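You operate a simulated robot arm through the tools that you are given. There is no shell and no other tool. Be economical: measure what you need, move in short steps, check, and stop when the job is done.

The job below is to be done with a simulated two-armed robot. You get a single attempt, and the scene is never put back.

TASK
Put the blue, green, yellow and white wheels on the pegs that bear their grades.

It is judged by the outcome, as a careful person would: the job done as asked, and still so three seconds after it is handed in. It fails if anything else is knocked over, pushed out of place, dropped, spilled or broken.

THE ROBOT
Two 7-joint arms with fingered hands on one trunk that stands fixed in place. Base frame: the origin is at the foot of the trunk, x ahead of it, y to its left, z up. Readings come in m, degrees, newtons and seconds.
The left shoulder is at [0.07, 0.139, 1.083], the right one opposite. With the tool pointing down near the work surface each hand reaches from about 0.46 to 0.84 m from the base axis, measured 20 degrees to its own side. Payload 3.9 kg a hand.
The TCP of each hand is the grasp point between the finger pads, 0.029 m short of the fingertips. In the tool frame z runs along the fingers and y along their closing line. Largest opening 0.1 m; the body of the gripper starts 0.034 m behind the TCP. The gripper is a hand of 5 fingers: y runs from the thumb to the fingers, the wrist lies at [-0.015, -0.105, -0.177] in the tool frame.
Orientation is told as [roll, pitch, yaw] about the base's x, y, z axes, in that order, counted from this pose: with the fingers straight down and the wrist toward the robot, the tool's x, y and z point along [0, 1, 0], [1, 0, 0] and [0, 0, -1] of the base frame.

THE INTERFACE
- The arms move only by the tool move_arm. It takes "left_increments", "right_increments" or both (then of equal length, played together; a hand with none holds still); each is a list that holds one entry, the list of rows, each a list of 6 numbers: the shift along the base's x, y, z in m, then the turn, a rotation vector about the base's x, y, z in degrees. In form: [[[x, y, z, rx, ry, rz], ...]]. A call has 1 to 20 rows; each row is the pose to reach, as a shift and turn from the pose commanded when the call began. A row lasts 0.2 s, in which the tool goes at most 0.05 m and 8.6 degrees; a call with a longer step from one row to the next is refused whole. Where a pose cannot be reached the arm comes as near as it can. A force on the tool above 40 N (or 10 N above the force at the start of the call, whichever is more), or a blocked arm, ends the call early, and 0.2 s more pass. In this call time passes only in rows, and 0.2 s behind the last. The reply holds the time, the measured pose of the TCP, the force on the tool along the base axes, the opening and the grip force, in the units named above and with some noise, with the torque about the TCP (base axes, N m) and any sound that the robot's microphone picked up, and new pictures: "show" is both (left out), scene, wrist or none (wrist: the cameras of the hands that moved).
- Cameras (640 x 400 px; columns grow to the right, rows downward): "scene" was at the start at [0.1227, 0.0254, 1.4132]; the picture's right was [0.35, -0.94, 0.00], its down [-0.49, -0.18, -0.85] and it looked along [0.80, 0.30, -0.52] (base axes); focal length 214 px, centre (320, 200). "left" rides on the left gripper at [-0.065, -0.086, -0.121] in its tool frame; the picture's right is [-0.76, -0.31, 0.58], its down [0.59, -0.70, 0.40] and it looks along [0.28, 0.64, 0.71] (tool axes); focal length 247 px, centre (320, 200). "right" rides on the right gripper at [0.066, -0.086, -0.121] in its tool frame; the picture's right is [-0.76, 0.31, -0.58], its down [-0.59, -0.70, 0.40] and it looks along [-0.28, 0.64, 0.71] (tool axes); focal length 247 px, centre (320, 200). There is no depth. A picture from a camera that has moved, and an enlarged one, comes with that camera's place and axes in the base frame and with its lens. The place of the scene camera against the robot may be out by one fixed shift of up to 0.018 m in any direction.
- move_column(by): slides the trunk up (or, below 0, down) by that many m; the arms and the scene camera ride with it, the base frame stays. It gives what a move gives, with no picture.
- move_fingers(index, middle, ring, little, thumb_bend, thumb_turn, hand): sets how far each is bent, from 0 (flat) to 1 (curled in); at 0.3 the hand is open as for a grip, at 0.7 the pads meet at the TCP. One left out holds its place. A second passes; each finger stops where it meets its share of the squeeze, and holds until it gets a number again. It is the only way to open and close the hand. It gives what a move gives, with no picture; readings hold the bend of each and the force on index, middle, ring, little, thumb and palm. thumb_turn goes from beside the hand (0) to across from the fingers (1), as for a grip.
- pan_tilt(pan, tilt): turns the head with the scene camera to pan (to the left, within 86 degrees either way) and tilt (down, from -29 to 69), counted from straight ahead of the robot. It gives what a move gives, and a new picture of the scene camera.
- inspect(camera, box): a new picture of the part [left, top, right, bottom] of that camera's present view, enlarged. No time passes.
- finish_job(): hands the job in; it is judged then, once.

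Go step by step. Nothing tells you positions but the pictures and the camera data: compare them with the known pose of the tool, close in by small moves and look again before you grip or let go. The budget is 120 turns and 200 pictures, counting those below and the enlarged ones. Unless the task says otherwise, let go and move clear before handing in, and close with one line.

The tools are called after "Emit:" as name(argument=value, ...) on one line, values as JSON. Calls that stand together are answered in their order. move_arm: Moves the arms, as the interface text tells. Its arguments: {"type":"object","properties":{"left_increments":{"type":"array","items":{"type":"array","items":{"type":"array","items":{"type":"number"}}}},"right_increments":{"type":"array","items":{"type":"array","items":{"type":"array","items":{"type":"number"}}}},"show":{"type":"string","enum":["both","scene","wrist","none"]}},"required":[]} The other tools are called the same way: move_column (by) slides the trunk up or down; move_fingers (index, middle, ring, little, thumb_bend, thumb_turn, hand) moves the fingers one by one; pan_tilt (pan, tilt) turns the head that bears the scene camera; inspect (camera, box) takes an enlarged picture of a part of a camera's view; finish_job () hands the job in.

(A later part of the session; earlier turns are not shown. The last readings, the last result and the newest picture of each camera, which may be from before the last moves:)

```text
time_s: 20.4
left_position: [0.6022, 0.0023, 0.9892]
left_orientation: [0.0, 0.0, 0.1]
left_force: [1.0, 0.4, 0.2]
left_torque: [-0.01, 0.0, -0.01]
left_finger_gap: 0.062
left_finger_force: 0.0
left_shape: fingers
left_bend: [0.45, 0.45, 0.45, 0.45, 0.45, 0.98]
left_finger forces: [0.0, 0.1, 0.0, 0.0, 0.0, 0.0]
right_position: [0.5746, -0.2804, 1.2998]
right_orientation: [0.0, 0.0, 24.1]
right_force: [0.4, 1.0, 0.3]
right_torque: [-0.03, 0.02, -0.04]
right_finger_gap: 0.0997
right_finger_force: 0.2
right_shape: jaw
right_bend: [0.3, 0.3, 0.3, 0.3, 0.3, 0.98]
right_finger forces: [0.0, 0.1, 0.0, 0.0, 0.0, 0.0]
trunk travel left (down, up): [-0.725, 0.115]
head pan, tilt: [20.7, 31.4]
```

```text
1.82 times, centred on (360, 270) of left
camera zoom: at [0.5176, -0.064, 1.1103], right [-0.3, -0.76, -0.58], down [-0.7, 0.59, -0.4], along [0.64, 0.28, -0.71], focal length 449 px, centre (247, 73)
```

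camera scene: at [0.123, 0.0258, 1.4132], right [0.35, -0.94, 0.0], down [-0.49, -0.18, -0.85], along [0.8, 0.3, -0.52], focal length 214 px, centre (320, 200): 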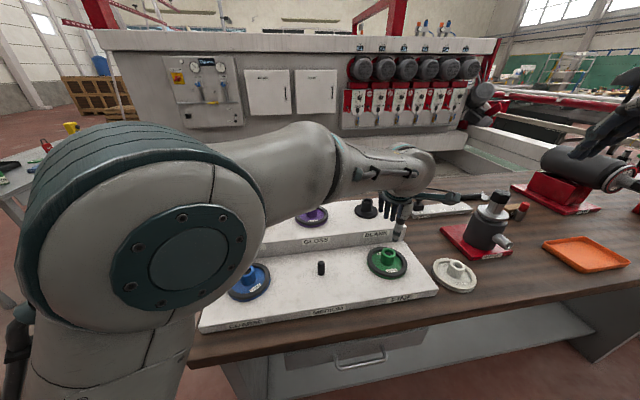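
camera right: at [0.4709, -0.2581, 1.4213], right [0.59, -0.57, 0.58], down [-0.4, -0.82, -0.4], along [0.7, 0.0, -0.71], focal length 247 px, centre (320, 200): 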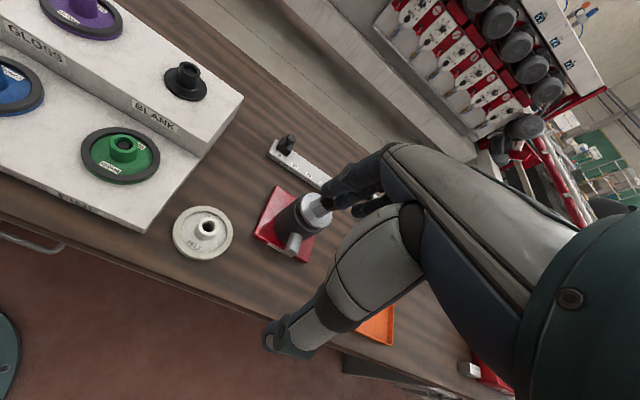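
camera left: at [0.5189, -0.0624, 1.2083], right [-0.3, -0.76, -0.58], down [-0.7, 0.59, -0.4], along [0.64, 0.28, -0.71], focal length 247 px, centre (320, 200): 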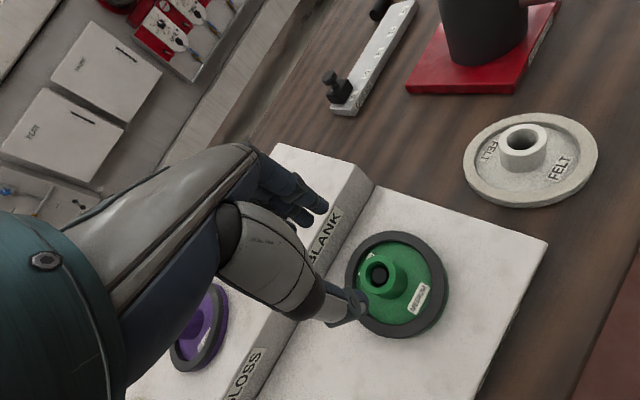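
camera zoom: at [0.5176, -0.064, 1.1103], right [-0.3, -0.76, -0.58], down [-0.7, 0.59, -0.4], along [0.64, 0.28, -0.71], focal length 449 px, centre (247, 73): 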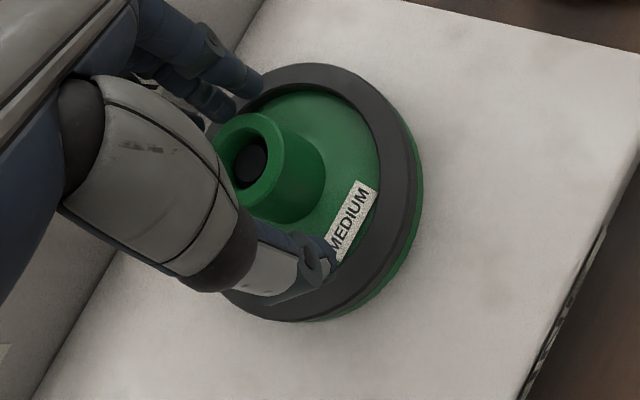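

Same relation as with blue; closing the hand.

Emit:
move_fingers(hand="left", index=0.7, middle=0.7, ring=0.7, little=0.7, thumb_bend=0.7)

Emit:
inspect(camera="left", box=[240, 160, 480, 380])

```text
time_s: 21.4
left_position: [0.604, 0.0024, 0.9895]
left_orientation: [-0.1, 0.0, 0.3]
left_force: [7.0, 1.4, 2.6]
left_torque: [0.05, -0.17, -0.09]
left_finger_gap: 0.0319
left_finger_force: 12.7
left_shape: fingers
left_bend: [0.58, 0.6, 0.7, 0.7, 0.63, 0.97]
left_finger forces: [8.5, 7.6, 0.3, 0.0, 8.6, 0.0]
right_position: [0.5768, -0.2814, 1.2985]
right_orientation: [-0.1, 0.1, 24.0]
right_force: [0.3, 0.3, 0.2]
right_torque: [0.01, 0.03, -0.03]
right_finger_gap: 0.0998
right_finger_force: 0.1
right_shape: jaw
right_bend: [0.3, 0.3, 0.3, 0.3, 0.3, 0.98]
right_finger forces: [0.1, 0.0, 0.0, 0.0, 0.0, 0.0]
trunk travel left (down, up): [-0.725, 0.115]
head pan, tilt: [20.7, 31.4]
```

```text
1.82 times, centred on (360, 270) of left
camera zoom: at [0.5184, -0.0636, 1.1108], right [-0.3, -0.76, -0.58], down [-0.7, 0.59, -0.4], along [0.64, 0.28, -0.71], focal length 449 px, centre (247, 73)
```

zoom: 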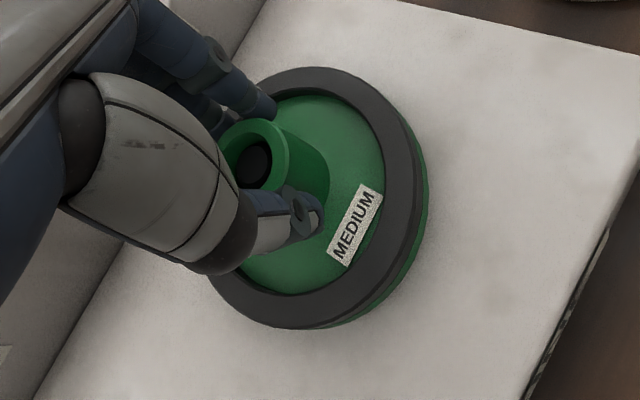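

Grip good, but there's a 7 N side load against the peg. I'll shift +x a bit to relax it, then lift.

Emit:
move_arm(left_increments=[[[0.003, 0, 0, 0, 0, 0], [0.006, 0, 0, 0, 0, 0]]], show="none")

```text
time_s: 22.0
left_position: [0.6079, 0.0022, 0.9914]
left_orientation: [-0.3, -0.1, 0.1]
left_force: [-0.7, 1.4, 0.5]
left_torque: [0.0, 0.08, 0.01]
left_finger_gap: 0.0322
left_finger_force: 10.3
left_shape: fingers
left_bend: [0.59, 0.62, 0.7, 0.7, 0.62, 0.96]
left_finger forces: [5.3, 4.6, 0.1, 0.0, 10.6, 0.1]
right_position: [0.5756, -0.28, 1.3012]
right_orientation: [0.0, 0.0, 24.1]
right_force: [-0.3, 0.2, 0.1]
right_torque: [0.02, 0.0, -0.01]
right_finger_gap: 0.0998
right_finger_force: 0.1
right_shape: jaw
right_bend: [0.3, 0.3, 0.3, 0.3, 0.3, 0.98]
right_finger forces: [0.0, 0.1, 0.0, 0.0, 0.0, 0.0]
trunk travel left (down, up): [-0.725, 0.115]
head pan, tilt: [20.7, 31.4]
```

Balanced now. Lifting, then carrying by the peg spacing (-0.098, +0.166) to above MEDIUM.

Emit:
move_arm(left_increments=[[[0, 0, 0.01, 0, 0, 0], [0, 0, 0.025, 0, 0, 0], [0, 0, 0.045, 0, 0, 0], [0, 0, 0.07, 0, 0, 0], [0, 0, 0.085, 0, 0, 0], [-0.02, 0.033, 0.085, 0, 0, 0], [-0.04, 0.067, 0.085, 0, 0, 0], [-0.06, 0.1, 0.085, 0, 0, 0], [-0.08, 0.135, 0.085, 0, 0, 0], [-0.098, 0.166, 0.085, 0, 0, 0]]])

Emit:
inspect(camera="scene", box=[240, 200, 400, 330])

```text
time_s: 24.2
left_position: [0.5094, 0.166, 1.0774]
left_orientation: [-0.1, -0.2, 0.3]
left_force: [0.1, 0.9, -3.4]
left_torque: [-0.05, -0.03, 0.01]
left_finger_gap: 0.0313
left_finger_force: 9.3
left_shape: fingers
left_bend: [0.6, 0.63, 0.7, 0.7, 0.62, 0.96]
left_finger forces: [4.3, 4.4, 0.0, 0.1, 9.4, 0.1]
right_position: [0.5752, -0.2773, 1.3015]
right_orientation: [-0.1, 0.0, 24.1]
right_force: [0.2, 0.2, 0.4]
right_torque: [-0.01, -0.01, 0.02]
right_finger_gap: 0.1001
right_finger_force: 0.1
right_shape: jaw
right_bend: [0.3, 0.3, 0.3, 0.3, 0.3, 0.98]
right_finger forces: [0.0, 0.0, 0.0, 0.1, 0.0, 0.0]
trunk travel left (down, up): [-0.725, 0.115]
head pan, tilt: [20.7, 31.4]
camera scene: at [0.1227, 0.0275, 1.4132], right [0.35, -0.94, 0.0], down [-0.49, -0.19, -0.85], along [0.8, 0.3, -0.52], focal length 214 px, centre (320, 200)
camera left: at [0.4252, 0.102, 1.1974], right [-0.3, -0.76, -0.58], down [-0.7, 0.59, -0.4], along [0.64, 0.28, -0.71], focal length 247 px, centre (320, 200)
```

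scene: 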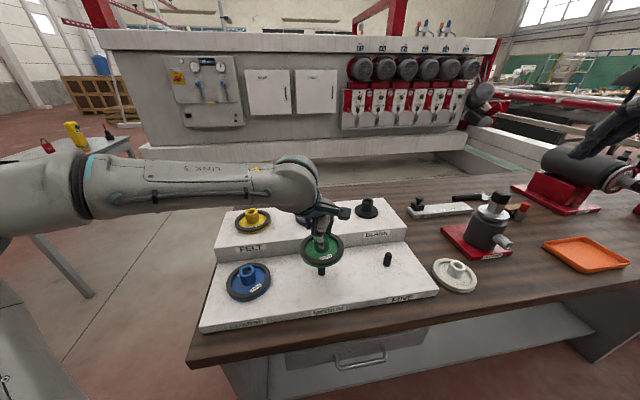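
left: 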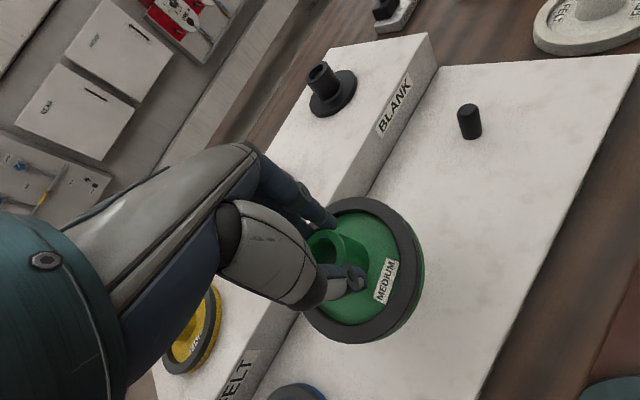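

```text
3.08 times, centred on (320, 265) of scene
camera zoom: at [0.1227, 0.0275, 1.4132], right [0.35, -0.94, 0.0], down [-0.49, -0.19, -0.85], along [0.8, 0.3, -0.52], focal length 660 px, centre (320, 0)
```

zoom: 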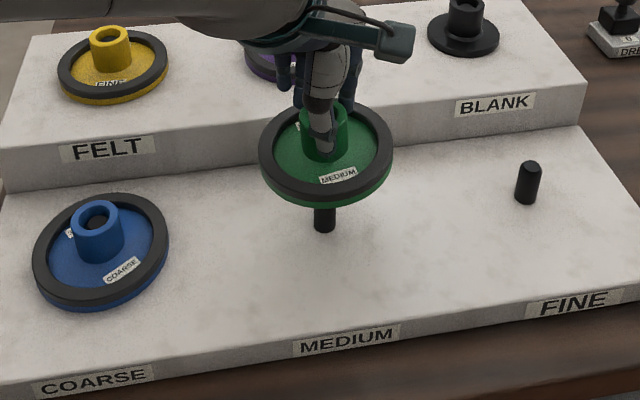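

Wheel and MEDIUM peg are laterally aligned. Descending to just at the peg top.

Emit:
move_arm(left_increments=[[[0, 0, -0.02, 0, 0, 0], [0, 0, -0.04, 0, 0, 0], [0, 0, -0.05, 0, 0, 0], [0, 0, -0.055, 0, 0, 0], [0, 0, -0.06, 0, 0, 0]]], show="none")

Emit:
inspect(camera="scene", box=[260, 210, 380, 310])

```text
time_s: 25.4
left_position: [0.5116, 0.1656, 1.0132]
left_orientation: [0.0, -0.1, 0.2]
left_force: [0.0, 0.2, -3.4]
left_torque: [0.04, -0.03, 0.05]
left_finger_gap: 0.0281
left_finger_force: 8.8
left_shape: fingers
left_bend: [0.61, 0.63, 0.7, 0.7, 0.62, 0.95]
left_finger forces: [3.4, 5.5, 0.3, 0.1, 8.4, 0.0]
right_position: [0.576, -0.2799, 1.3003]
right_orientation: [0.1, -0.1, 24.0]
right_force: [0.1, -0.2, 0.3]
right_torque: [0.01, 0.0, 0.04]
right_finger_gap: 0.0999
right_finger_force: 0.0
right_shape: jaw
right_bend: [0.3, 0.3, 0.3, 0.3, 0.3, 0.98]
right_finger forces: [0.0, 0.0, 0.1, 0.1, 0.0, 0.1]
trunk travel left (down, up): [-0.725, 0.115]
head pan, tilt: [20.7, 31.4]
```

```text
4.00 times, centred on (320, 260) of scene
camera zoom: at [0.1234, 0.0253, 1.4131], right [0.35, -0.94, 0.0], down [-0.49, -0.18, -0.85], along [0.8, 0.3, -0.52], focal length 858 px, centre (320, -40)
```

zoom: 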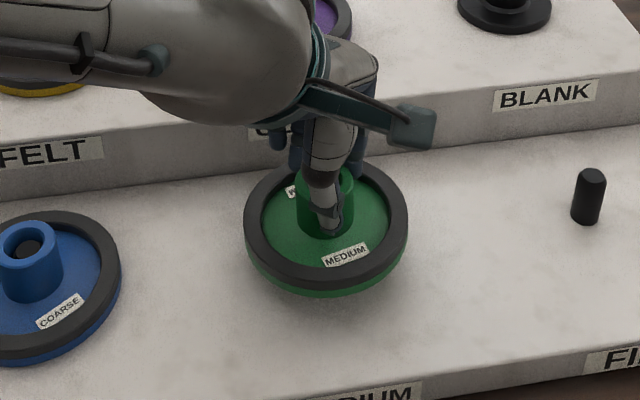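

No resistance and below peg-top level, so it is on the peg. Lowering to seat.

Emit:
move_arm(left_increments=[[[0, 0, -0.01, 0, 0, 0], [0, 0, -0.018, 0, 0, 0], [0, 0, -0.024, 0, 0, 0]]], show="none")

Emit:
inspect(camera="scene", box=[260, 210, 380, 310])

```text
time_s: 26.2
left_position: [0.5102, 0.1648, 0.9924]
left_orientation: [0.0, -0.1, 0.2]
left_force: [2.4, 1.3, -2.9]
left_torque: [0.07, -0.03, -0.03]
left_finger_gap: 0.0281
left_finger_force: 8.7
left_shape: fingers
left_bend: [0.61, 0.63, 0.7, 0.7, 0.62, 0.95]
left_finger forces: [3.8, 6.1, 0.0, 0.1, 8.1, 0.1]
right_position: [0.5763, -0.2816, 1.3014]
right_orientation: [0.0, 0.0, 24.2]
right_force: [0.4, 0.1, -0.6]
right_torque: [-0.01, -0.01, -0.03]
right_finger_gap: 0.1
right_finger_force: 0.1
right_shape: jaw
right_bend: [0.3, 0.3, 0.3, 0.3, 0.3, 0.98]
right_finger forces: [0.0, 0.0, 0.0, 0.1, 0.1, 0.0]
trunk travel left (down, up): [-0.725, 0.115]
head pan, tilt: [20.7, 31.4]
```

```text
4.00 times, centred on (320, 260) of scene
camera zoom: at [0.1234, 0.0254, 1.4132], right [0.35, -0.94, 0.0], down [-0.49, -0.18, -0.85], along [0.8, 0.3, -0.52], focal length 858 px, centre (320, -40)
```

zoom: 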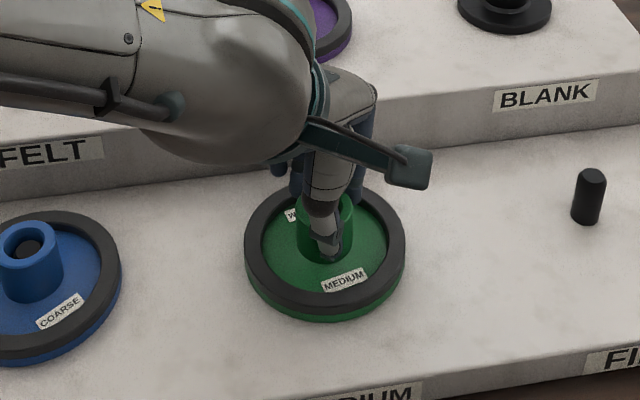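

Almost seated; 3 mm more, then release and rise.

Emit:
move_arm(left_increments=[[[0, 0, -0.004, 0, 0, 0]]], show="none")

Emit:
move_fingers(hand="left", index=0.45, middle=0.45, ring=0.45, little=0.45, thumb_bend=0.45)

Emit:
move_arm(left_increments=[[[0, 0, 0.01, 0, 0, 0], [0, 0, 0.03, 0, 0, 0], [0, 0, 0.07, 0, 0, 0], [0, 0, 0.12, 0, 0, 0], [0, 0, 0.16, 0, 0, 0]]])

Emit:
inspect(camera="scene", box=[190, 190, 350, 320])

```text
time_s: 26.6
left_position: [0.5116, 0.1644, 0.9902]
left_orientation: [0.0, -0.3, 0.1]
left_force: [0.7, -1.4, 8.0]
left_torque: [0.01, 0.0, -0.04]
left_finger_gap: 0.0279
left_finger_force: 11.0
left_shape: fingers
left_bend: [0.61, 0.62, 0.7, 0.7, 0.63, 0.95]
left_finger forces: [4.5, 6.5, 0.1, 0.0, 9.8, 0.0]
right_position: [0.5737, -0.281, 1.3013]
right_orientation: [0.0, -0.2, 24.1]
right_force: [0.1, 0.2, -0.5]
right_torque: [0.0, -0.02, -0.01]
right_finger_gap: 0.0998
right_finger_force: 0.1
right_shape: jaw
right_bend: [0.3, 0.3, 0.3, 0.3, 0.3, 0.98]
right_finger forces: [0.1, 0.0, 0.0, 0.0, 0.0, 0.0]
trunk travel left (down, up): [-0.725, 0.115]
head pan, tilt: [20.7, 31.4]
```

```text
time_s: 27.6
left_position: [0.5107, 0.1665, 0.9891]
left_orientation: [-0.1, 0.0, 0.2]
left_force: [0.6, 0.3, 0.4]
left_torque: [0.01, 0.05, 0.01]
left_finger_gap: 0.0623
left_finger_force: 0.1
left_shape: fingers
left_bend: [0.45, 0.45, 0.45, 0.45, 0.45, 0.97]
left_finger forces: [0.0, 0.1, 0.0, 0.0, 0.0, 0.0]
right_position: [0.5745, -0.2803, 1.2996]
right_orientation: [0.0, 0.0, 24.1]
right_force: [-0.1, -0.1, 0.9]
right_torque: [0.02, 0.01, 0.02]
right_finger_gap: 0.0998
right_finger_force: 0.0
right_shape: jaw
right_bend: [0.3, 0.3, 0.3, 0.3, 0.3, 0.98]
right_finger forces: [0.1, 0.0, 0.1, 0.0, 0.0, 0.0]
trunk travel left (down, up): [-0.725, 0.115]
head pan, tilt: [20.7, 31.4]
```

```text
time_s: 28.8
left_position: [0.5104, 0.162, 1.1445]
left_orientation: [0.0, -0.1, 0.3]
left_force: [0.2, -0.2, 0.0]
left_torque: [0.0, -0.03, 0.01]
left_finger_gap: 0.0622
left_finger_force: 0.1
left_shape: fingers
left_bend: [0.45, 0.45, 0.45, 0.45, 0.45, 0.98]
left_finger forces: [0.0, 0.0, 0.1, 0.1, 0.0, 0.0]
right_position: [0.5747, -0.2811, 1.3004]
right_orientation: [0.0, 0.0, 24.1]
right_force: [0.6, 0.0, 0.4]
right_torque: [-0.01, 0.01, -0.02]
right_finger_gap: 0.0998
right_finger_force: 0.1
right_shape: jaw
right_bend: [0.3, 0.3, 0.3, 0.3, 0.3, 0.98]
right_finger forces: [0.0, 0.0, 0.1, 0.0, 0.0, 0.0]
trunk travel left (down, up): [-0.725, 0.115]
head pan, tilt: [20.7, 31.4]
camera scene: at [0.1224, 0.0251, 1.4132], right [0.35, -0.94, 0.0], down [-0.49, -0.18, -0.85], along [0.8, 0.3, -0.52], focal length 214 px, centre (320, 200)
camera left: at [0.4263, 0.096, 1.2661], right [-0.3, -0.76, -0.58], down [-0.7, 0.59, -0.4], along [0.64, 0.28, -0.71], focal length 247 px, centre (320, 200)
```

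scene: 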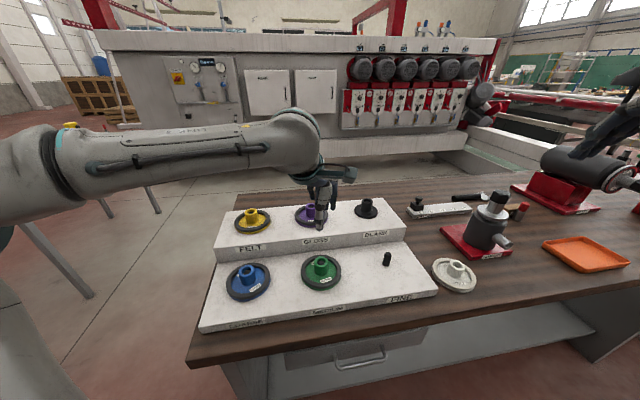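
left: 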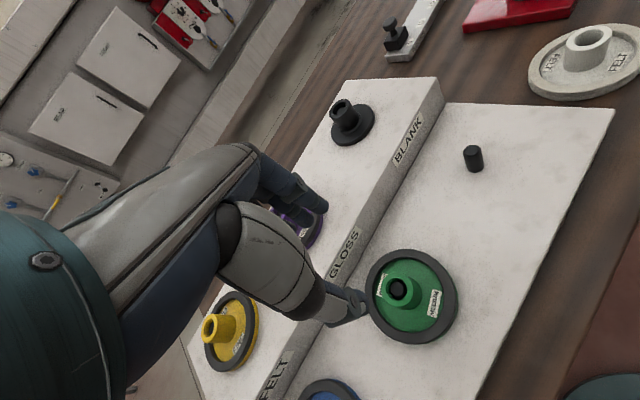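

```text
3.08 times, centred on (270, 255) of scene
camera zoom: at [0.1224, 0.0251, 1.4132], right [0.35, -0.94, 0.0], down [-0.49, -0.18, -0.85], along [0.8, 0.3, -0.52], focal length 660 px, centre (474, 31)
```

zoom: 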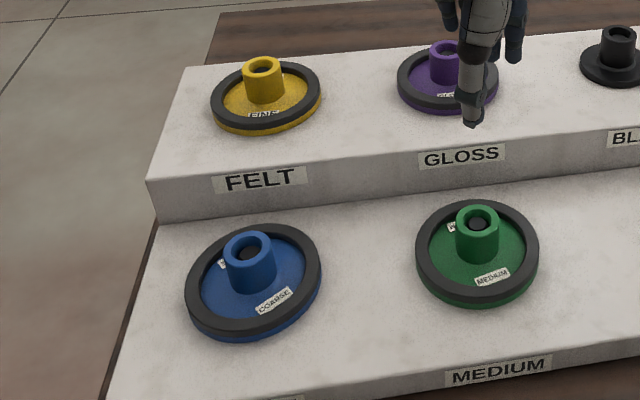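

Green is on MEDIUM. Next yellow, hub top near (0.573, 0.426, 1.025), on the upper tier.

Emit:
move_arm(left_increments=[[[0.009, 0.038, 0.01, 0, 0, 0], [0.018, 0.076, 0.01, 0, 0, 0], [0.027, 0.114, 0.01, 0, 0, 0], [0.036, 0.15, 0.01, 0, 0, 0], [0.045, 0.188, 0.01, 0, 0, 0], [0.054, 0.225, 0.01, 0, 0, 0], [0.062, 0.261, 0.01, 0, 0, 0]]])

Emit:
inspect(camera="left", box=[240, 160, 480, 380])

```text
time_s: 30.4
left_position: [0.571, 0.4276, 1.1559]
left_orientation: [-0.2, -0.1, 0.2]
left_force: [-0.3, 0.3, 0.0]
left_torque: [-0.01, 0.0, 0.01]
left_finger_gap: 0.0624
left_finger_force: 0.1
left_shape: fingers
left_bend: [0.45, 0.45, 0.45, 0.45, 0.45, 0.98]
left_finger forces: [0.1, 0.0, 0.1, 0.0, 0.0, 0.1]
right_position: [0.5754, -0.2815, 1.3001]
right_orientation: [-0.1, 0.0, 24.1]
right_force: [-0.2, -0.4, -0.5]
right_torque: [0.0, 0.0, 0.02]
right_finger_gap: 0.0998
right_finger_force: 0.1
right_shape: jaw
right_bend: [0.3, 0.3, 0.3, 0.3, 0.3, 0.98]
right_finger forces: [0.0, 0.0, 0.0, 0.1, 0.0, 0.0]
trunk travel left (down, up): [-0.725, 0.115]
head pan, tilt: [20.7, 31.4]
camera scene: at [0.1233, 0.0259, 1.4131], right [0.35, -0.94, 0.0], down [-0.49, -0.18, -0.85], along [0.8, 0.3, -0.52], focal length 214 px, centre (320, 200)
camera left: at [0.4873, 0.363, 1.278], right [-0.3, -0.76, -0.58], down [-0.7, 0.59, -0.4], along [0.64, 0.28, -0.71], focal length 247 px, centre (320, 200)
```

scene: 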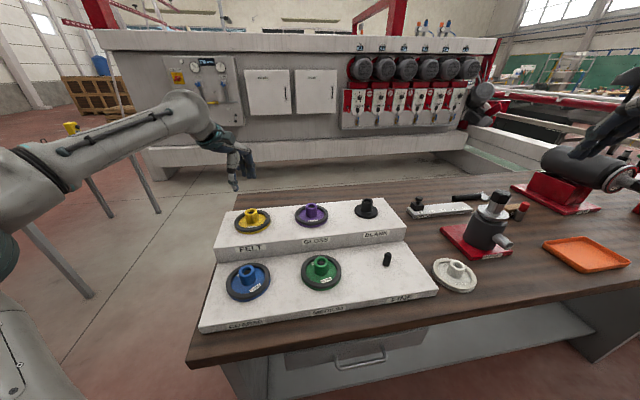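
left: 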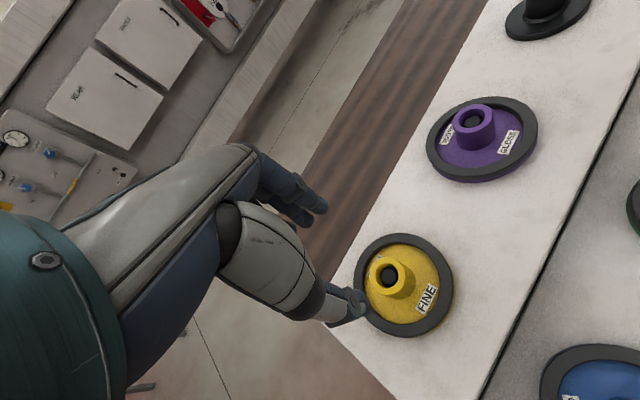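

```text
1.82 times, centred on (360, 270) of left
camera zoom: at [0.4873, 0.363, 1.278], right [-0.3, -0.76, -0.58], down [-0.7, 0.59, -0.4], along [0.64, 0.28, -0.71], focal length 449 px, centre (247, 73)
```

zoom: 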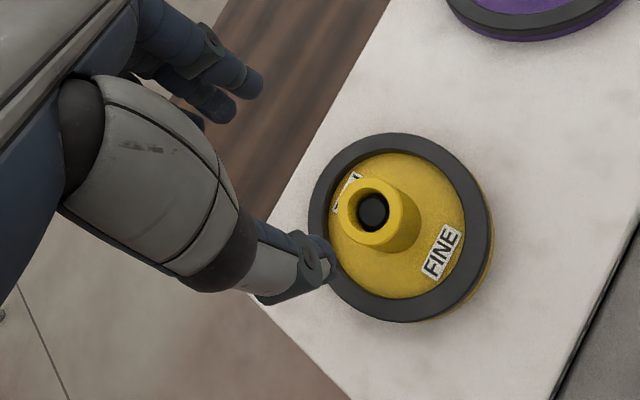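

Yellow hub top estimates to (0.572, 0.424, 1.03). Lowering most of the way, then comparing the view with the green grip.

Emit:
move_arm(left_increments=[[[0, -0.003, -0.03, 0, 0, 0], [0.001, -0.003, -0.06, 0, 0, 0], [0.001, -0.003, -0.09, 0, 0, 0], [0.001, -0.003, -0.105, 0, 0, 0]]], show="none")

Emit:
inspect(camera="left", box=[240, 160, 480, 380])

Emit:
inspect(camera="scene", box=[200, 160, 320, 260])

```text
time_s: 31.4
left_position: [0.5717, 0.4253, 1.0534]
left_orientation: [-0.1, -0.1, 0.2]
left_force: [0.3, 0.7, 0.5]
left_torque: [0.04, -0.02, 0.0]
left_finger_gap: 0.0623
left_finger_force: 0.0
left_shape: fingers
left_bend: [0.45, 0.45, 0.45, 0.45, 0.45, 0.98]
left_finger forces: [0.0, 0.0, 0.0, 0.0, 0.0, 0.0]
right_position: [0.574, -0.2805, 1.3023]
right_orientation: [0.0, 0.0, 24.0]
right_force: [-0.5, -0.7, 0.1]
right_torque: [0.0, 0.01, -0.01]
right_finger_gap: 0.0998
right_finger_force: 0.0
right_shape: jaw
right_bend: [0.3, 0.3, 0.3, 0.3, 0.3, 0.98]
right_finger forces: [0.1, 0.0, 0.0, 0.0, 0.1, 0.0]
trunk travel left (down, up): [-0.725, 0.115]
head pan, tilt: [20.7, 31.4]
```

```text
1.82 times, centred on (360, 270) of left
camera zoom: at [0.4874, 0.3589, 1.1743], right [-0.3, -0.76, -0.58], down [-0.7, 0.59, -0.4], along [0.64, 0.28, -0.71], focal length 449 px, centre (247, 73)
```

zoom: 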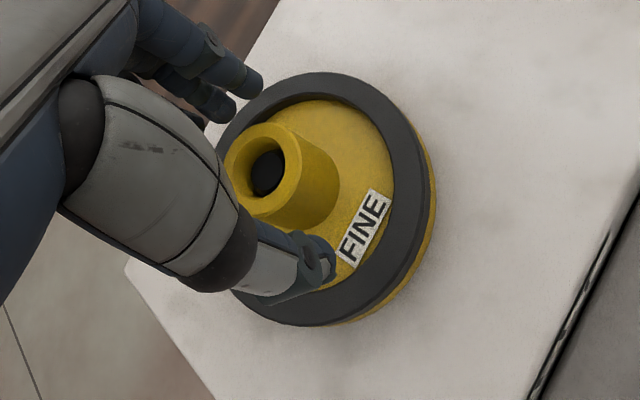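

```text
4.00 times, centred on (260, 210) of scene
camera zoom: at [0.1229, 0.0257, 1.4132], right [0.35, -0.94, 0.0], down [-0.49, -0.18, -0.85], along [0.8, 0.3, -0.52], focal length 858 px, centre (560, 160)
```

zoom: 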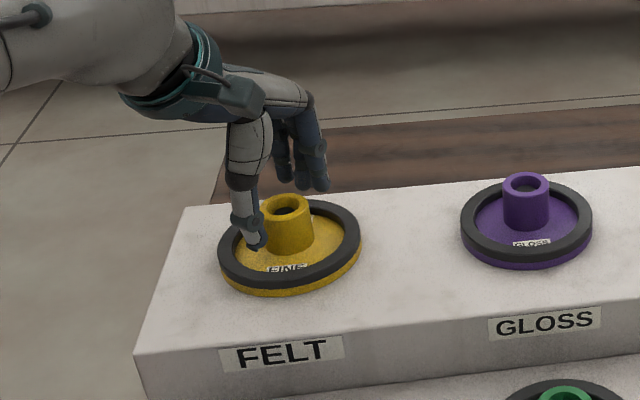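

Hand needs about 11 mm more to match the green grip. Lowering and closing.

Emit:
move_arm(left_increments=[[[0, 0, -0.006, 0, 0, 0], [0, 0, -0.012, 0, 0, 0]]], show="none")

Emit:
move_fingers(hand="left", index=0.7, middle=0.7, ring=0.7, little=0.7, thumb_bend=0.7)

Emit:
inspect(camera="left", box=[240, 160, 480, 380])

```text
time_s: 32.0
left_position: [0.5721, 0.4232, 1.0403]
left_orientation: [0.0, 0.0, 0.3]
left_force: [-0.3, 0.2, 0.3]
left_torque: [0.03, 0.02, 0.0]
left_finger_gap: 0.0622
left_finger_force: 0.0
left_shape: fingers
left_bend: [0.45, 0.45, 0.45, 0.45, 0.45, 0.98]
left_finger forces: [0.0, 0.0, 0.0, 0.0, 0.0, 0.1]
right_position: [0.5744, -0.2806, 1.3007]
right_orientation: [-0.1, 0.0, 24.0]
right_force: [-1.0, 0.2, 0.2]
right_torque: [-0.01, 0.02, 0.01]
right_finger_gap: 0.0996
right_finger_force: 0.0
right_shape: jaw
right_bend: [0.3, 0.3, 0.3, 0.3, 0.3, 0.98]
right_finger forces: [0.0, 0.1, 0.0, 0.0, 0.1, 0.0]
trunk travel left (down, up): [-0.725, 0.115]
head pan, tilt: [20.7, 31.4]
```

```text
time_s: 33.0
left_position: [0.5728, 0.4233, 1.0405]
left_orientation: [0.0, 0.0, 0.1]
left_force: [4.8, 0.6, 1.4]
left_torque: [0.0, -0.03, -0.05]
left_finger_gap: 0.0322
left_finger_force: 12.4
left_shape: fingers
left_bend: [0.59, 0.61, 0.7, 0.7, 0.61, 0.97]
left_finger forces: [8.1, 7.1, 0.0, 0.1, 10.2, 0.1]
right_position: [0.5755, -0.2807, 1.301]
right_orientation: [0.0, 0.0, 24.1]
right_force: [0.3, -0.4, 1.0]
right_torque: [-0.02, -0.01, 0.01]
right_finger_gap: 0.0997
right_finger_force: 0.1
right_shape: jaw
right_bend: [0.3, 0.3, 0.3, 0.3, 0.3, 0.98]
right_finger forces: [0.0, 0.0, 0.0, 0.0, 0.1, 0.0]
trunk travel left (down, up): [-0.725, 0.115]
head pan, tilt: [20.7, 31.4]
```

```text
1.82 times, centred on (360, 270) of left
camera zoom: at [0.4884, 0.3589, 1.1615], right [-0.3, -0.76, -0.58], down [-0.7, 0.59, -0.4], along [0.64, 0.28, -0.71], focal length 449 px, centre (247, 73)
```

zoom: 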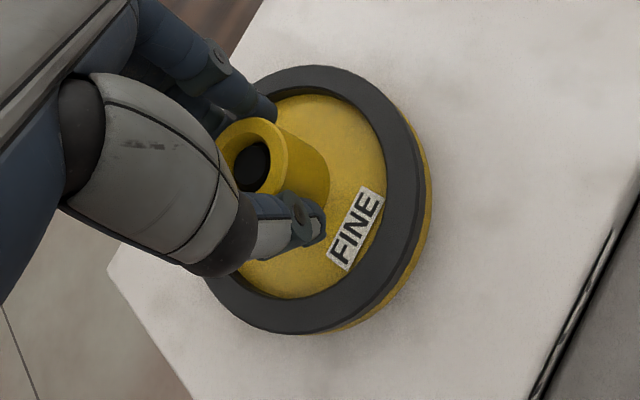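

Same firm grip. Relaxing side load, lifting high, and carrying toward FINE (TCP goal 0.608, 0.002).

Emit:
move_arm(left_increments=[[[0.004, 0, 0, 0, 0, 0], [0.004, 0, 0.01, 0, 0, 0], [0.004, 0, 0.025, 0, 0, 0], [0.004, 0, 0.045, 0, 0, 0], [0.004, 0, 0.07, 0, 0, 0], [0.004, 0, 0.1, 0, 0, 0]]], show="wrist")

```text
time_s: 34.4
left_position: [0.5764, 0.4265, 1.1397]
left_orientation: [0.0, 0.0, 0.1]
left_force: [-0.5, 0.2, -3.2]
left_torque: [0.02, 0.01, 0.02]
left_finger_gap: 0.0322
left_finger_force: 10.5
left_shape: fingers
left_bend: [0.61, 0.64, 0.7, 0.7, 0.61, 0.96]
left_finger forces: [6.0, 4.6, 0.0, 0.0, 10.8, 0.0]
right_position: [0.5754, -0.2822, 1.3018]
right_orientation: [0.0, 0.0, 24.2]
right_force: [-0.6, 0.7, 0.2]
right_torque: [0.0, -0.02, -0.03]
right_finger_gap: 0.0996
right_finger_force: 0.1
right_shape: jaw
right_bend: [0.3, 0.3, 0.3, 0.3, 0.3, 0.98]
right_finger forces: [0.0, 0.0, 0.0, 0.1, 0.0, 0.0]
trunk travel left (down, up): [-0.725, 0.115]
head pan, tilt: [20.7, 31.4]
camera left: at [0.4915, 0.3597, 1.261], right [-0.3, -0.76, -0.58], down [-0.7, 0.59, -0.4], along [0.64, 0.29, -0.71], focal length 247 px, centre (320, 200)
```

left: 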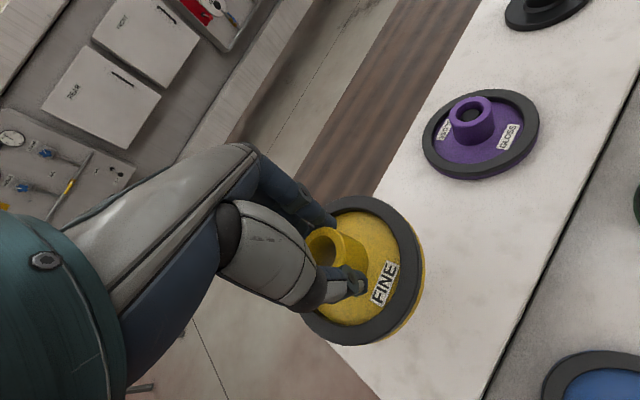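

Lifted cleanly. Carrying to above FINE.

Emit:
move_arm(left_increments=[[[0.003, -0.035, 0, 0, 0, 0], [0.006, -0.074, 0, 0, 0, 0], [0.009, -0.113, 0, 0, 0, 0], [0.012, -0.152, 0, 0, 0, 0], [0.015, -0.191, 0, 0, 0, 0], [0.018, -0.23, 0, 0, 0, 0], [0.021, -0.269, 0, 0, 0, 0], [0.024, -0.308, 0, 0, 0, 0], [0.027, -0.347, 0, 0, 0, 0], [0.03, -0.386, 0, 0, 0, 0], [0.032, -0.422, 0, 0, 0, 0], [0.032, -0.422, -0.03, 0, 0, 0], [0.032, -0.422, -0.06, 0, 0, 0]]])

Emit:
inspect(camera="scene", box=[310, 200, 470, 330])

```text
time_s: 37.2
left_position: [0.6086, 0.0038, 1.0815]
left_orientation: [-0.1, 0.0, 0.1]
left_force: [1.0, 0.5, -4.0]
left_torque: [0.02, -0.01, -0.01]
left_finger_gap: 0.0321
left_finger_force: 10.6
left_shape: fingers
left_bend: [0.61, 0.64, 0.7, 0.7, 0.61, 0.96]
left_finger forces: [6.0, 4.5, 0.0, 0.1, 10.6, 0.0]
right_position: [0.5757, -0.2803, 1.3001]
right_orientation: [0.0, 0.0, 24.2]
right_force: [0.5, 0.4, 0.1]
right_torque: [0.02, 0.01, -0.01]
right_finger_gap: 0.0999
right_finger_force: 0.1
right_shape: jaw
right_bend: [0.3, 0.3, 0.3, 0.3, 0.3, 0.98]
right_finger forces: [0.0, 0.0, 0.0, 0.0, 0.0, 0.1]
trunk travel left (down, up): [-0.725, 0.115]
head pan, tilt: [20.7, 31.4]
camera scene: at [0.1238, 0.025, 1.4131], right [0.35, -0.94, 0.0], down [-0.49, -0.18, -0.85], along [0.8, 0.3, -0.52], focal length 214 px, centre (320, 200)
camera left: at [0.5244, -0.062, 1.2027], right [-0.3, -0.76, -0.58], down [-0.71, 0.59, -0.4], along [0.64, 0.28, -0.71], focal length 247 px, centre (320, 200)
```

scene: 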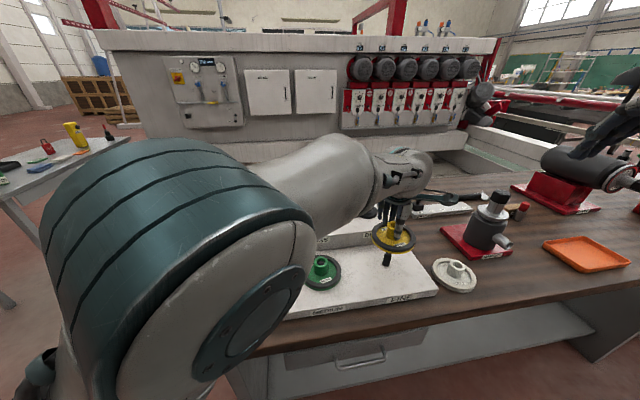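
left: 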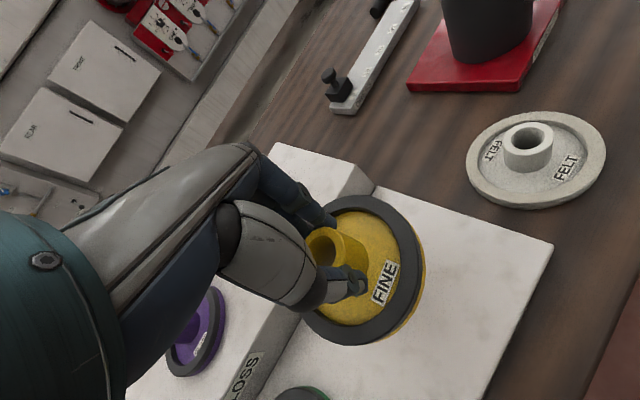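

```text
3.08 times, centred on (390, 265) of scene
camera zoom: at [0.1238, 0.025, 1.4131], right [0.35, -0.94, 0.0], down [-0.49, -0.18, -0.85], along [0.8, 0.3, -0.52], focal length 660 px, centre (105, 0)
```

zoom: 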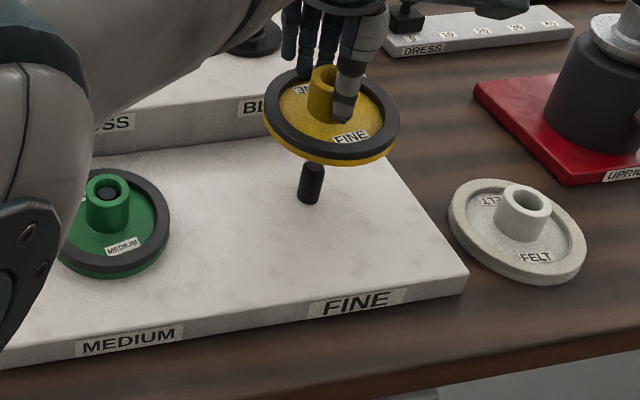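

Aligned within a few mm. Descending onto FINE.

Emit:
move_arm(left_increments=[[[0, -0.001, -0.02, 0, 0, 0], [0, -0.001, -0.04, 0, 0, 0], [0, -0.001, -0.05, 0, 0, 0], [0, -0.001, -0.056, 0, 0, 0], [0, -0.001, -0.062, 0, 0, 0], [0, -0.001, -0.068, 0, 0, 0]]], show="none")

Emit:
inspect(camera="scene", box=[330, 200, 450, 300])

```text
time_s: 38.6
left_position: [0.6121, 0.0036, 1.0256]
left_orientation: [-1.5, -0.9, 0.5]
left_force: [0.8, -2.9, 3.8]
left_torque: [-0.06, 0.03, 0.0]
left_finger_gap: 0.0319
left_finger_force: 11.1
left_shape: fingers
left_bend: [0.61, 0.64, 0.7, 0.7, 0.61, 0.95]
left_finger forces: [6.6, 4.9, 0.0, 0.0, 10.6, 0.0]
right_position: [0.5748, -0.2804, 1.302]
right_orientation: [-0.1, 0.0, 24.0]
right_force: [-0.4, 0.0, -0.9]
right_torque: [0.01, 0.03, -0.01]
right_finger_gap: 0.0997
right_finger_force: 0.1
right_shape: jaw
right_bend: [0.3, 0.3, 0.3, 0.3, 0.3, 0.98]
right_finger forces: [0.1, 0.1, 0.1, 0.1, 0.0, 0.0]
trunk travel left (down, up): [-0.725, 0.115]
head pan, tilt: [20.7, 31.4]
```

```text
4.00 times, centred on (390, 250) of scene
camera zoom: at [0.1221, 0.0249, 1.4134], right [0.35, -0.94, 0.0], down [-0.49, -0.18, -0.85], along [0.8, 0.3, -0.52], focal length 858 px, centre (40, 0)
```

zoom: 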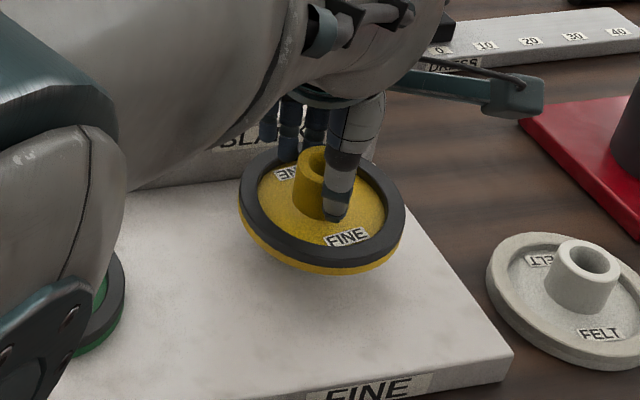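

Met resistance: tilted slightly, so the wheel sits on the peg's rim. Raising a bit and looking.

Emit:
move_arm(left_increments=[[[0, 0, 0.012, 0, 0, 0], [0, 0, 0.024, 0, 0, 0]]])

Emit:
inspect(camera="scene", box=[330, 200, 450, 300])

```text
time_s: 39.2
left_position: [0.6097, 0.0065, 1.0344]
left_orientation: [-0.4, 0.2, 0.6]
left_force: [-0.3, -0.2, -2.8]
left_torque: [0.03, -0.03, -0.05]
left_finger_gap: 0.0321
left_finger_force: 10.5
left_shape: fingers
left_bend: [0.61, 0.64, 0.7, 0.7, 0.61, 0.95]
left_finger forces: [6.0, 4.7, 0.0, 0.0, 10.8, 0.1]
right_position: [0.5748, -0.2801, 1.2997]
right_orientation: [0.0, 0.0, 24.2]
right_force: [0.7, -0.3, -0.7]
right_torque: [0.02, -0.02, 0.03]
right_finger_gap: 0.0998
right_finger_force: 0.0
right_shape: jaw
right_bend: [0.3, 0.3, 0.3, 0.3, 0.3, 0.98]
right_finger forces: [0.1, 0.0, 0.0, 0.1, 0.0, 0.0]
trunk travel left (down, up): [-0.725, 0.115]
head pan, tilt: [20.7, 31.4]
camera scene: at [0.1228, 0.0253, 1.4131], right [0.35, -0.94, 0.0], down [-0.49, -0.18, -0.85], along [0.8, 0.3, -0.52], focal length 214 px, centre (320, 200)
camera left: at [0.5259, -0.0592, 1.1566], right [-0.3, -0.77, -0.57], down [-0.71, 0.58, -0.4], along [0.64, 0.28, -0.72], focal length 247 px, centre (320, 200)
```

scene: 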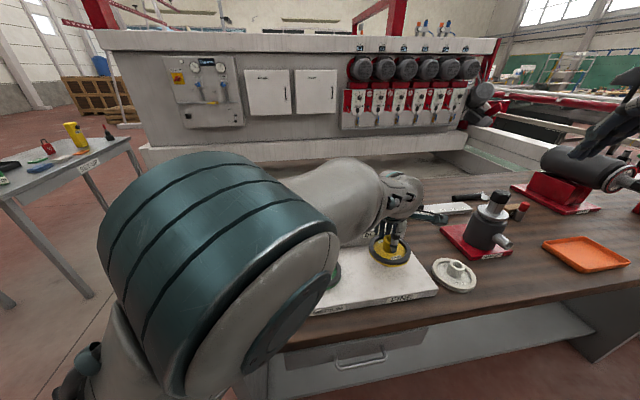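
left: 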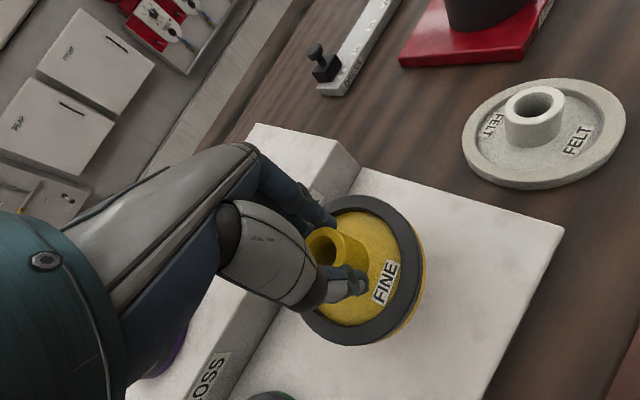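

```text
4.00 times, centred on (390, 250) of scene
camera zoom: at [0.1228, 0.0253, 1.4131], right [0.35, -0.94, 0.0], down [-0.49, -0.18, -0.85], along [0.8, 0.3, -0.52], focal length 858 px, centre (40, 0)
```

zoom: 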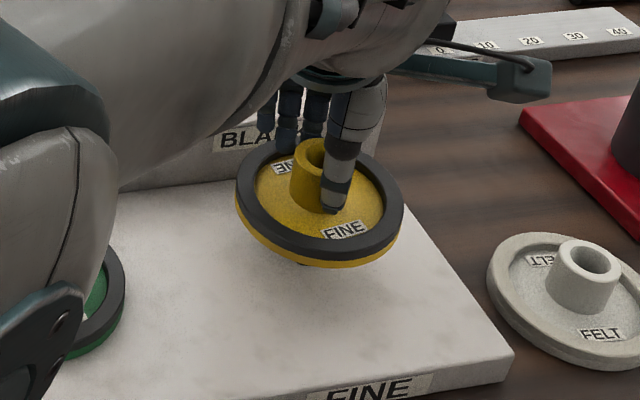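

The left arm's elbow is folding awkwardly reaching across, likely what limited it. I'll rise and yaw the hand by -20° so the wrist points back to the left shoulder, then recheck.

Emit:
move_arm(left_increments=[[[0, 0, 0.02, 0, 0, 0], [0, -0.003, 0.045, 0, 0, 0], [0, -0.003, 0.045, 0, 0, -4], [0, -0.003, 0.045, 0, 0, -8], [0, -0.003, 0.045, 0, 0, -12], [0, -0.003, 0.045, 0, 0, -16], [0, -0.003, 0.045, 0, 0, -20], [0, -0.003, 0.045, 0, 0, -20]]])

Emit:
inspect(camera="scene", box=[330, 200, 450, 300])

```text
time_s: 41.0
left_position: [0.6095, -0.0016, 1.0819]
left_orientation: [0.0, 0.0, -20.0]
left_force: [0.3, -0.8, -3.7]
left_torque: [-0.05, 0.0, 0.02]
left_finger_gap: 0.032
left_finger_force: 11.2
left_shape: fingers
left_bend: [0.61, 0.64, 0.7, 0.7, 0.61, 0.95]
left_finger forces: [6.0, 4.6, 0.0, 0.0, 10.8, 0.0]
right_position: [0.5753, -0.2805, 1.3009]
right_orientation: [0.0, -0.1, 24.1]
right_force: [0.1, 0.5, -0.2]
right_torque: [0.0, 0.01, -0.01]
right_finger_gap: 0.0999
right_finger_force: 0.0
right_shape: jaw
right_bend: [0.3, 0.3, 0.3, 0.3, 0.3, 0.98]
right_finger forces: [0.0, 0.1, 0.1, 0.0, 0.0, 0.1]
trunk travel left (down, up): [-0.725, 0.115]
head pan, tilt: [20.7, 31.4]
camera scene: at [0.1232, 0.0251, 1.4131], right [0.35, -0.94, 0.0], down [-0.49, -0.18, -0.85], along [0.8, 0.3, -0.52], focal length 214 px, centre (320, 200)
camera left: at [0.5073, -0.0342, 1.2026], right [-0.55, -0.61, -0.58], down [-0.46, 0.79, -0.4], along [0.7, 0.05, -0.71], focal length 247 px, centre (320, 200)
```

scene: 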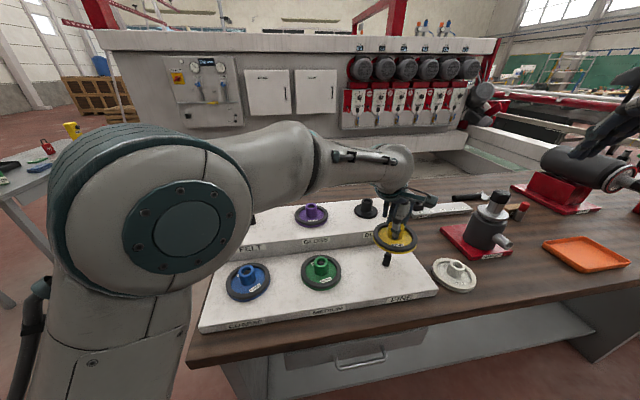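
left: 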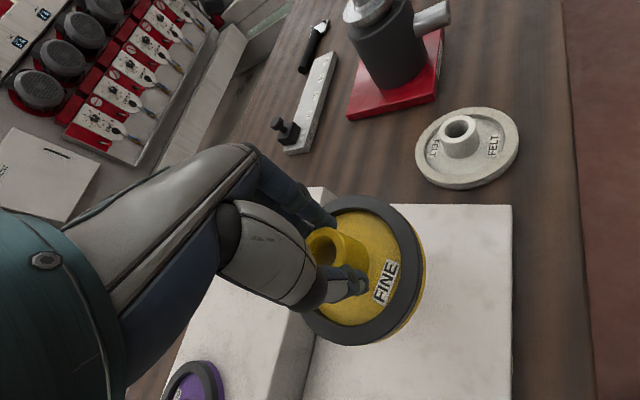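

```text
4.00 times, centred on (390, 250) of scene
camera zoom: at [0.1232, 0.0251, 1.4131], right [0.35, -0.94, 0.0], down [-0.49, -0.18, -0.85], along [0.8, 0.3, -0.52], focal length 858 px, centre (40, 0)
```

zoom: 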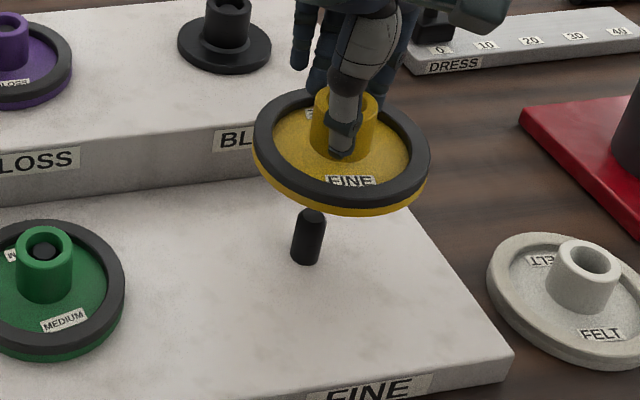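

Better posture now. The wheel appears ~8–10 mm right of the peg axis in the scene view; correct by (-0.004, +0.007), lower to just above the peg and check again.

Emit:
move_arm(left_increments=[[[-0.004, 0.007, 0, 0, 0, 0], [-0.004, 0.007, -0.02, 0, 0, 0], [-0.004, 0.007, -0.035, 0, 0, 0]]], show="none")

Emit:
inspect(camera="scene", box=[340, 210, 440, 290])

```text
time_s: 41.8
left_position: [0.6067, 0.0066, 1.0449]
left_orientation: [0.0, 0.0, -19.8]
left_force: [0.0, 0.1, -3.3]
left_torque: [-0.03, 0.0, 0.0]
left_finger_gap: 0.032
left_finger_force: 10.8
left_shape: fingers
left_bend: [0.61, 0.64, 0.7, 0.7, 0.61, 0.95]
left_finger forces: [6.2, 4.5, 0.0, 0.1, 10.8, 0.0]
right_position: [0.5756, -0.2806, 1.3006]
right_orientation: [0.0, 0.0, 24.0]
right_force: [0.0, -0.1, 1.0]
right_torque: [0.04, -0.01, 0.0]
right_finger_gap: 0.0999
right_finger_force: 0.0
right_shape: jaw
right_bend: [0.3, 0.3, 0.3, 0.3, 0.3, 0.98]
right_finger forces: [0.0, 0.0, 0.0, 0.1, 0.0, 0.0]
trunk travel left (down, up): [-0.725, 0.115]
head pan, tilt: [20.7, 31.4]
```

```text
5.00 times, centred on (390, 250) of scene
camera zoom: at [0.1234, 0.0254, 1.4131], right [0.35, -0.94, 0.0], down [-0.49, -0.18, -0.85], along [0.8, 0.3, -0.52], focal length 1072 px, centre (-30, -50)
```

zoom: 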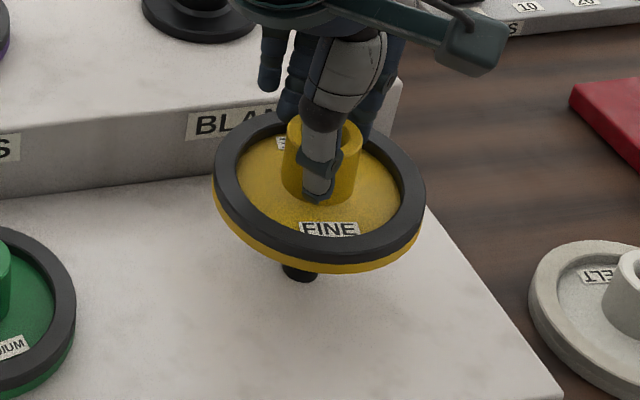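

Now aligned to within ~2 mm. Descend through contact height.

Emit:
move_arm(left_increments=[[[0, 0, -0.008, 0, 0, 0], [0, 0, -0.014, 0, 0, 0], [0, 0, -0.02, 0, 0, 0], [0, 0, -0.026, 0, 0, 0]]], show="none")

Emit:
inspect(camera="scene", box=[340, 210, 440, 290])

```text
time_s: 42.8
left_position: [0.6052, 0.0075, 1.0212]
left_orientation: [-0.2, -0.2, -19.8]
left_force: [4.1, -0.4, 0.9]
left_torque: [-0.08, -0.21, -0.01]
left_finger_gap: 0.0319
left_finger_force: 12.3
left_shape: fingers
left_bend: [0.61, 0.64, 0.7, 0.7, 0.61, 0.95]
left_finger forces: [7.5, 6.0, 0.0, 0.0, 9.9, 0.0]
right_position: [0.5762, -0.2806, 1.3003]
right_orientation: [0.1, 0.0, 24.2]
right_force: [-0.7, -0.5, 0.5]
right_torque: [0.0, 0.0, 0.02]
right_finger_gap: 0.0997
right_finger_force: 0.0
right_shape: jaw
right_bend: [0.3, 0.3, 0.3, 0.3, 0.3, 0.98]
right_finger forces: [0.0, 0.1, 0.1, 0.0, 0.0, 0.0]
trunk travel left (down, up): [-0.725, 0.115]
head pan, tilt: [20.7, 31.4]
```

```text
5.00 times, centred on (390, 250) of scene
camera zoom: at [0.1234, 0.0252, 1.4132], right [0.35, -0.94, 0.0], down [-0.49, -0.18, -0.85], along [0.8, 0.3, -0.52], focal length 1072 px, centre (-30, -50)
```

zoom: 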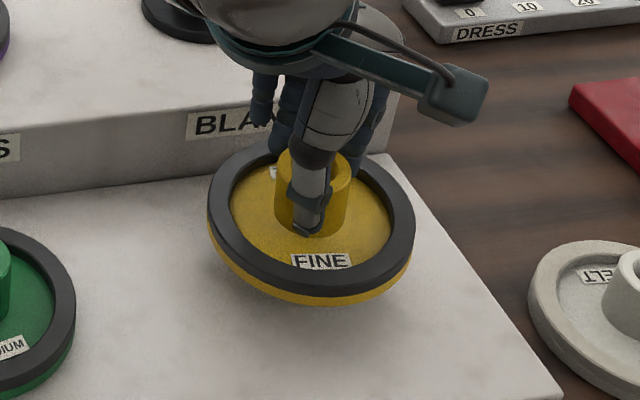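

Same +x push as with blue: nudge +x 3 mm and continue.

Emit:
move_arm(left_increments=[[[0.002, 0, 0.002, 0, 0, 0], [0.004, 0, 0.0, 0, 0, 0], [0.004, 0, -0.006, 0, 0, 0], [0.004, 0, -0.012, 0, 0, 0]]], show="none")

```text
time_s: 43.8
left_position: [0.6104, 0.0066, 1.0094]
left_orientation: [-0.2, 0.2, -19.7]
left_force: [-0.2, -0.1, -4.1]
left_torque: [-0.02, 0.0, 0.0]
left_finger_gap: 0.0322
left_finger_force: 10.5
left_shape: fingers
left_bend: [0.61, 0.64, 0.7, 0.7, 0.61, 0.95]
left_finger forces: [6.3, 4.3, 0.0, 0.1, 10.9, 0.0]
right_position: [0.5764, -0.2799, 1.3011]
right_orientation: [0.0, 0.0, 24.0]
right_force: [-0.2, 0.0, -0.5]
right_torque: [0.02, -0.01, 0.02]
right_finger_gap: 0.1
right_finger_force: 0.1
right_shape: jaw
right_bend: [0.3, 0.3, 0.3, 0.3, 0.3, 0.98]
right_finger forces: [0.0, 0.0, 0.0, 0.1, 0.0, 0.0]
trunk travel left (down, up): [-0.725, 0.115]
head pan, tilt: [20.7, 31.4]
```

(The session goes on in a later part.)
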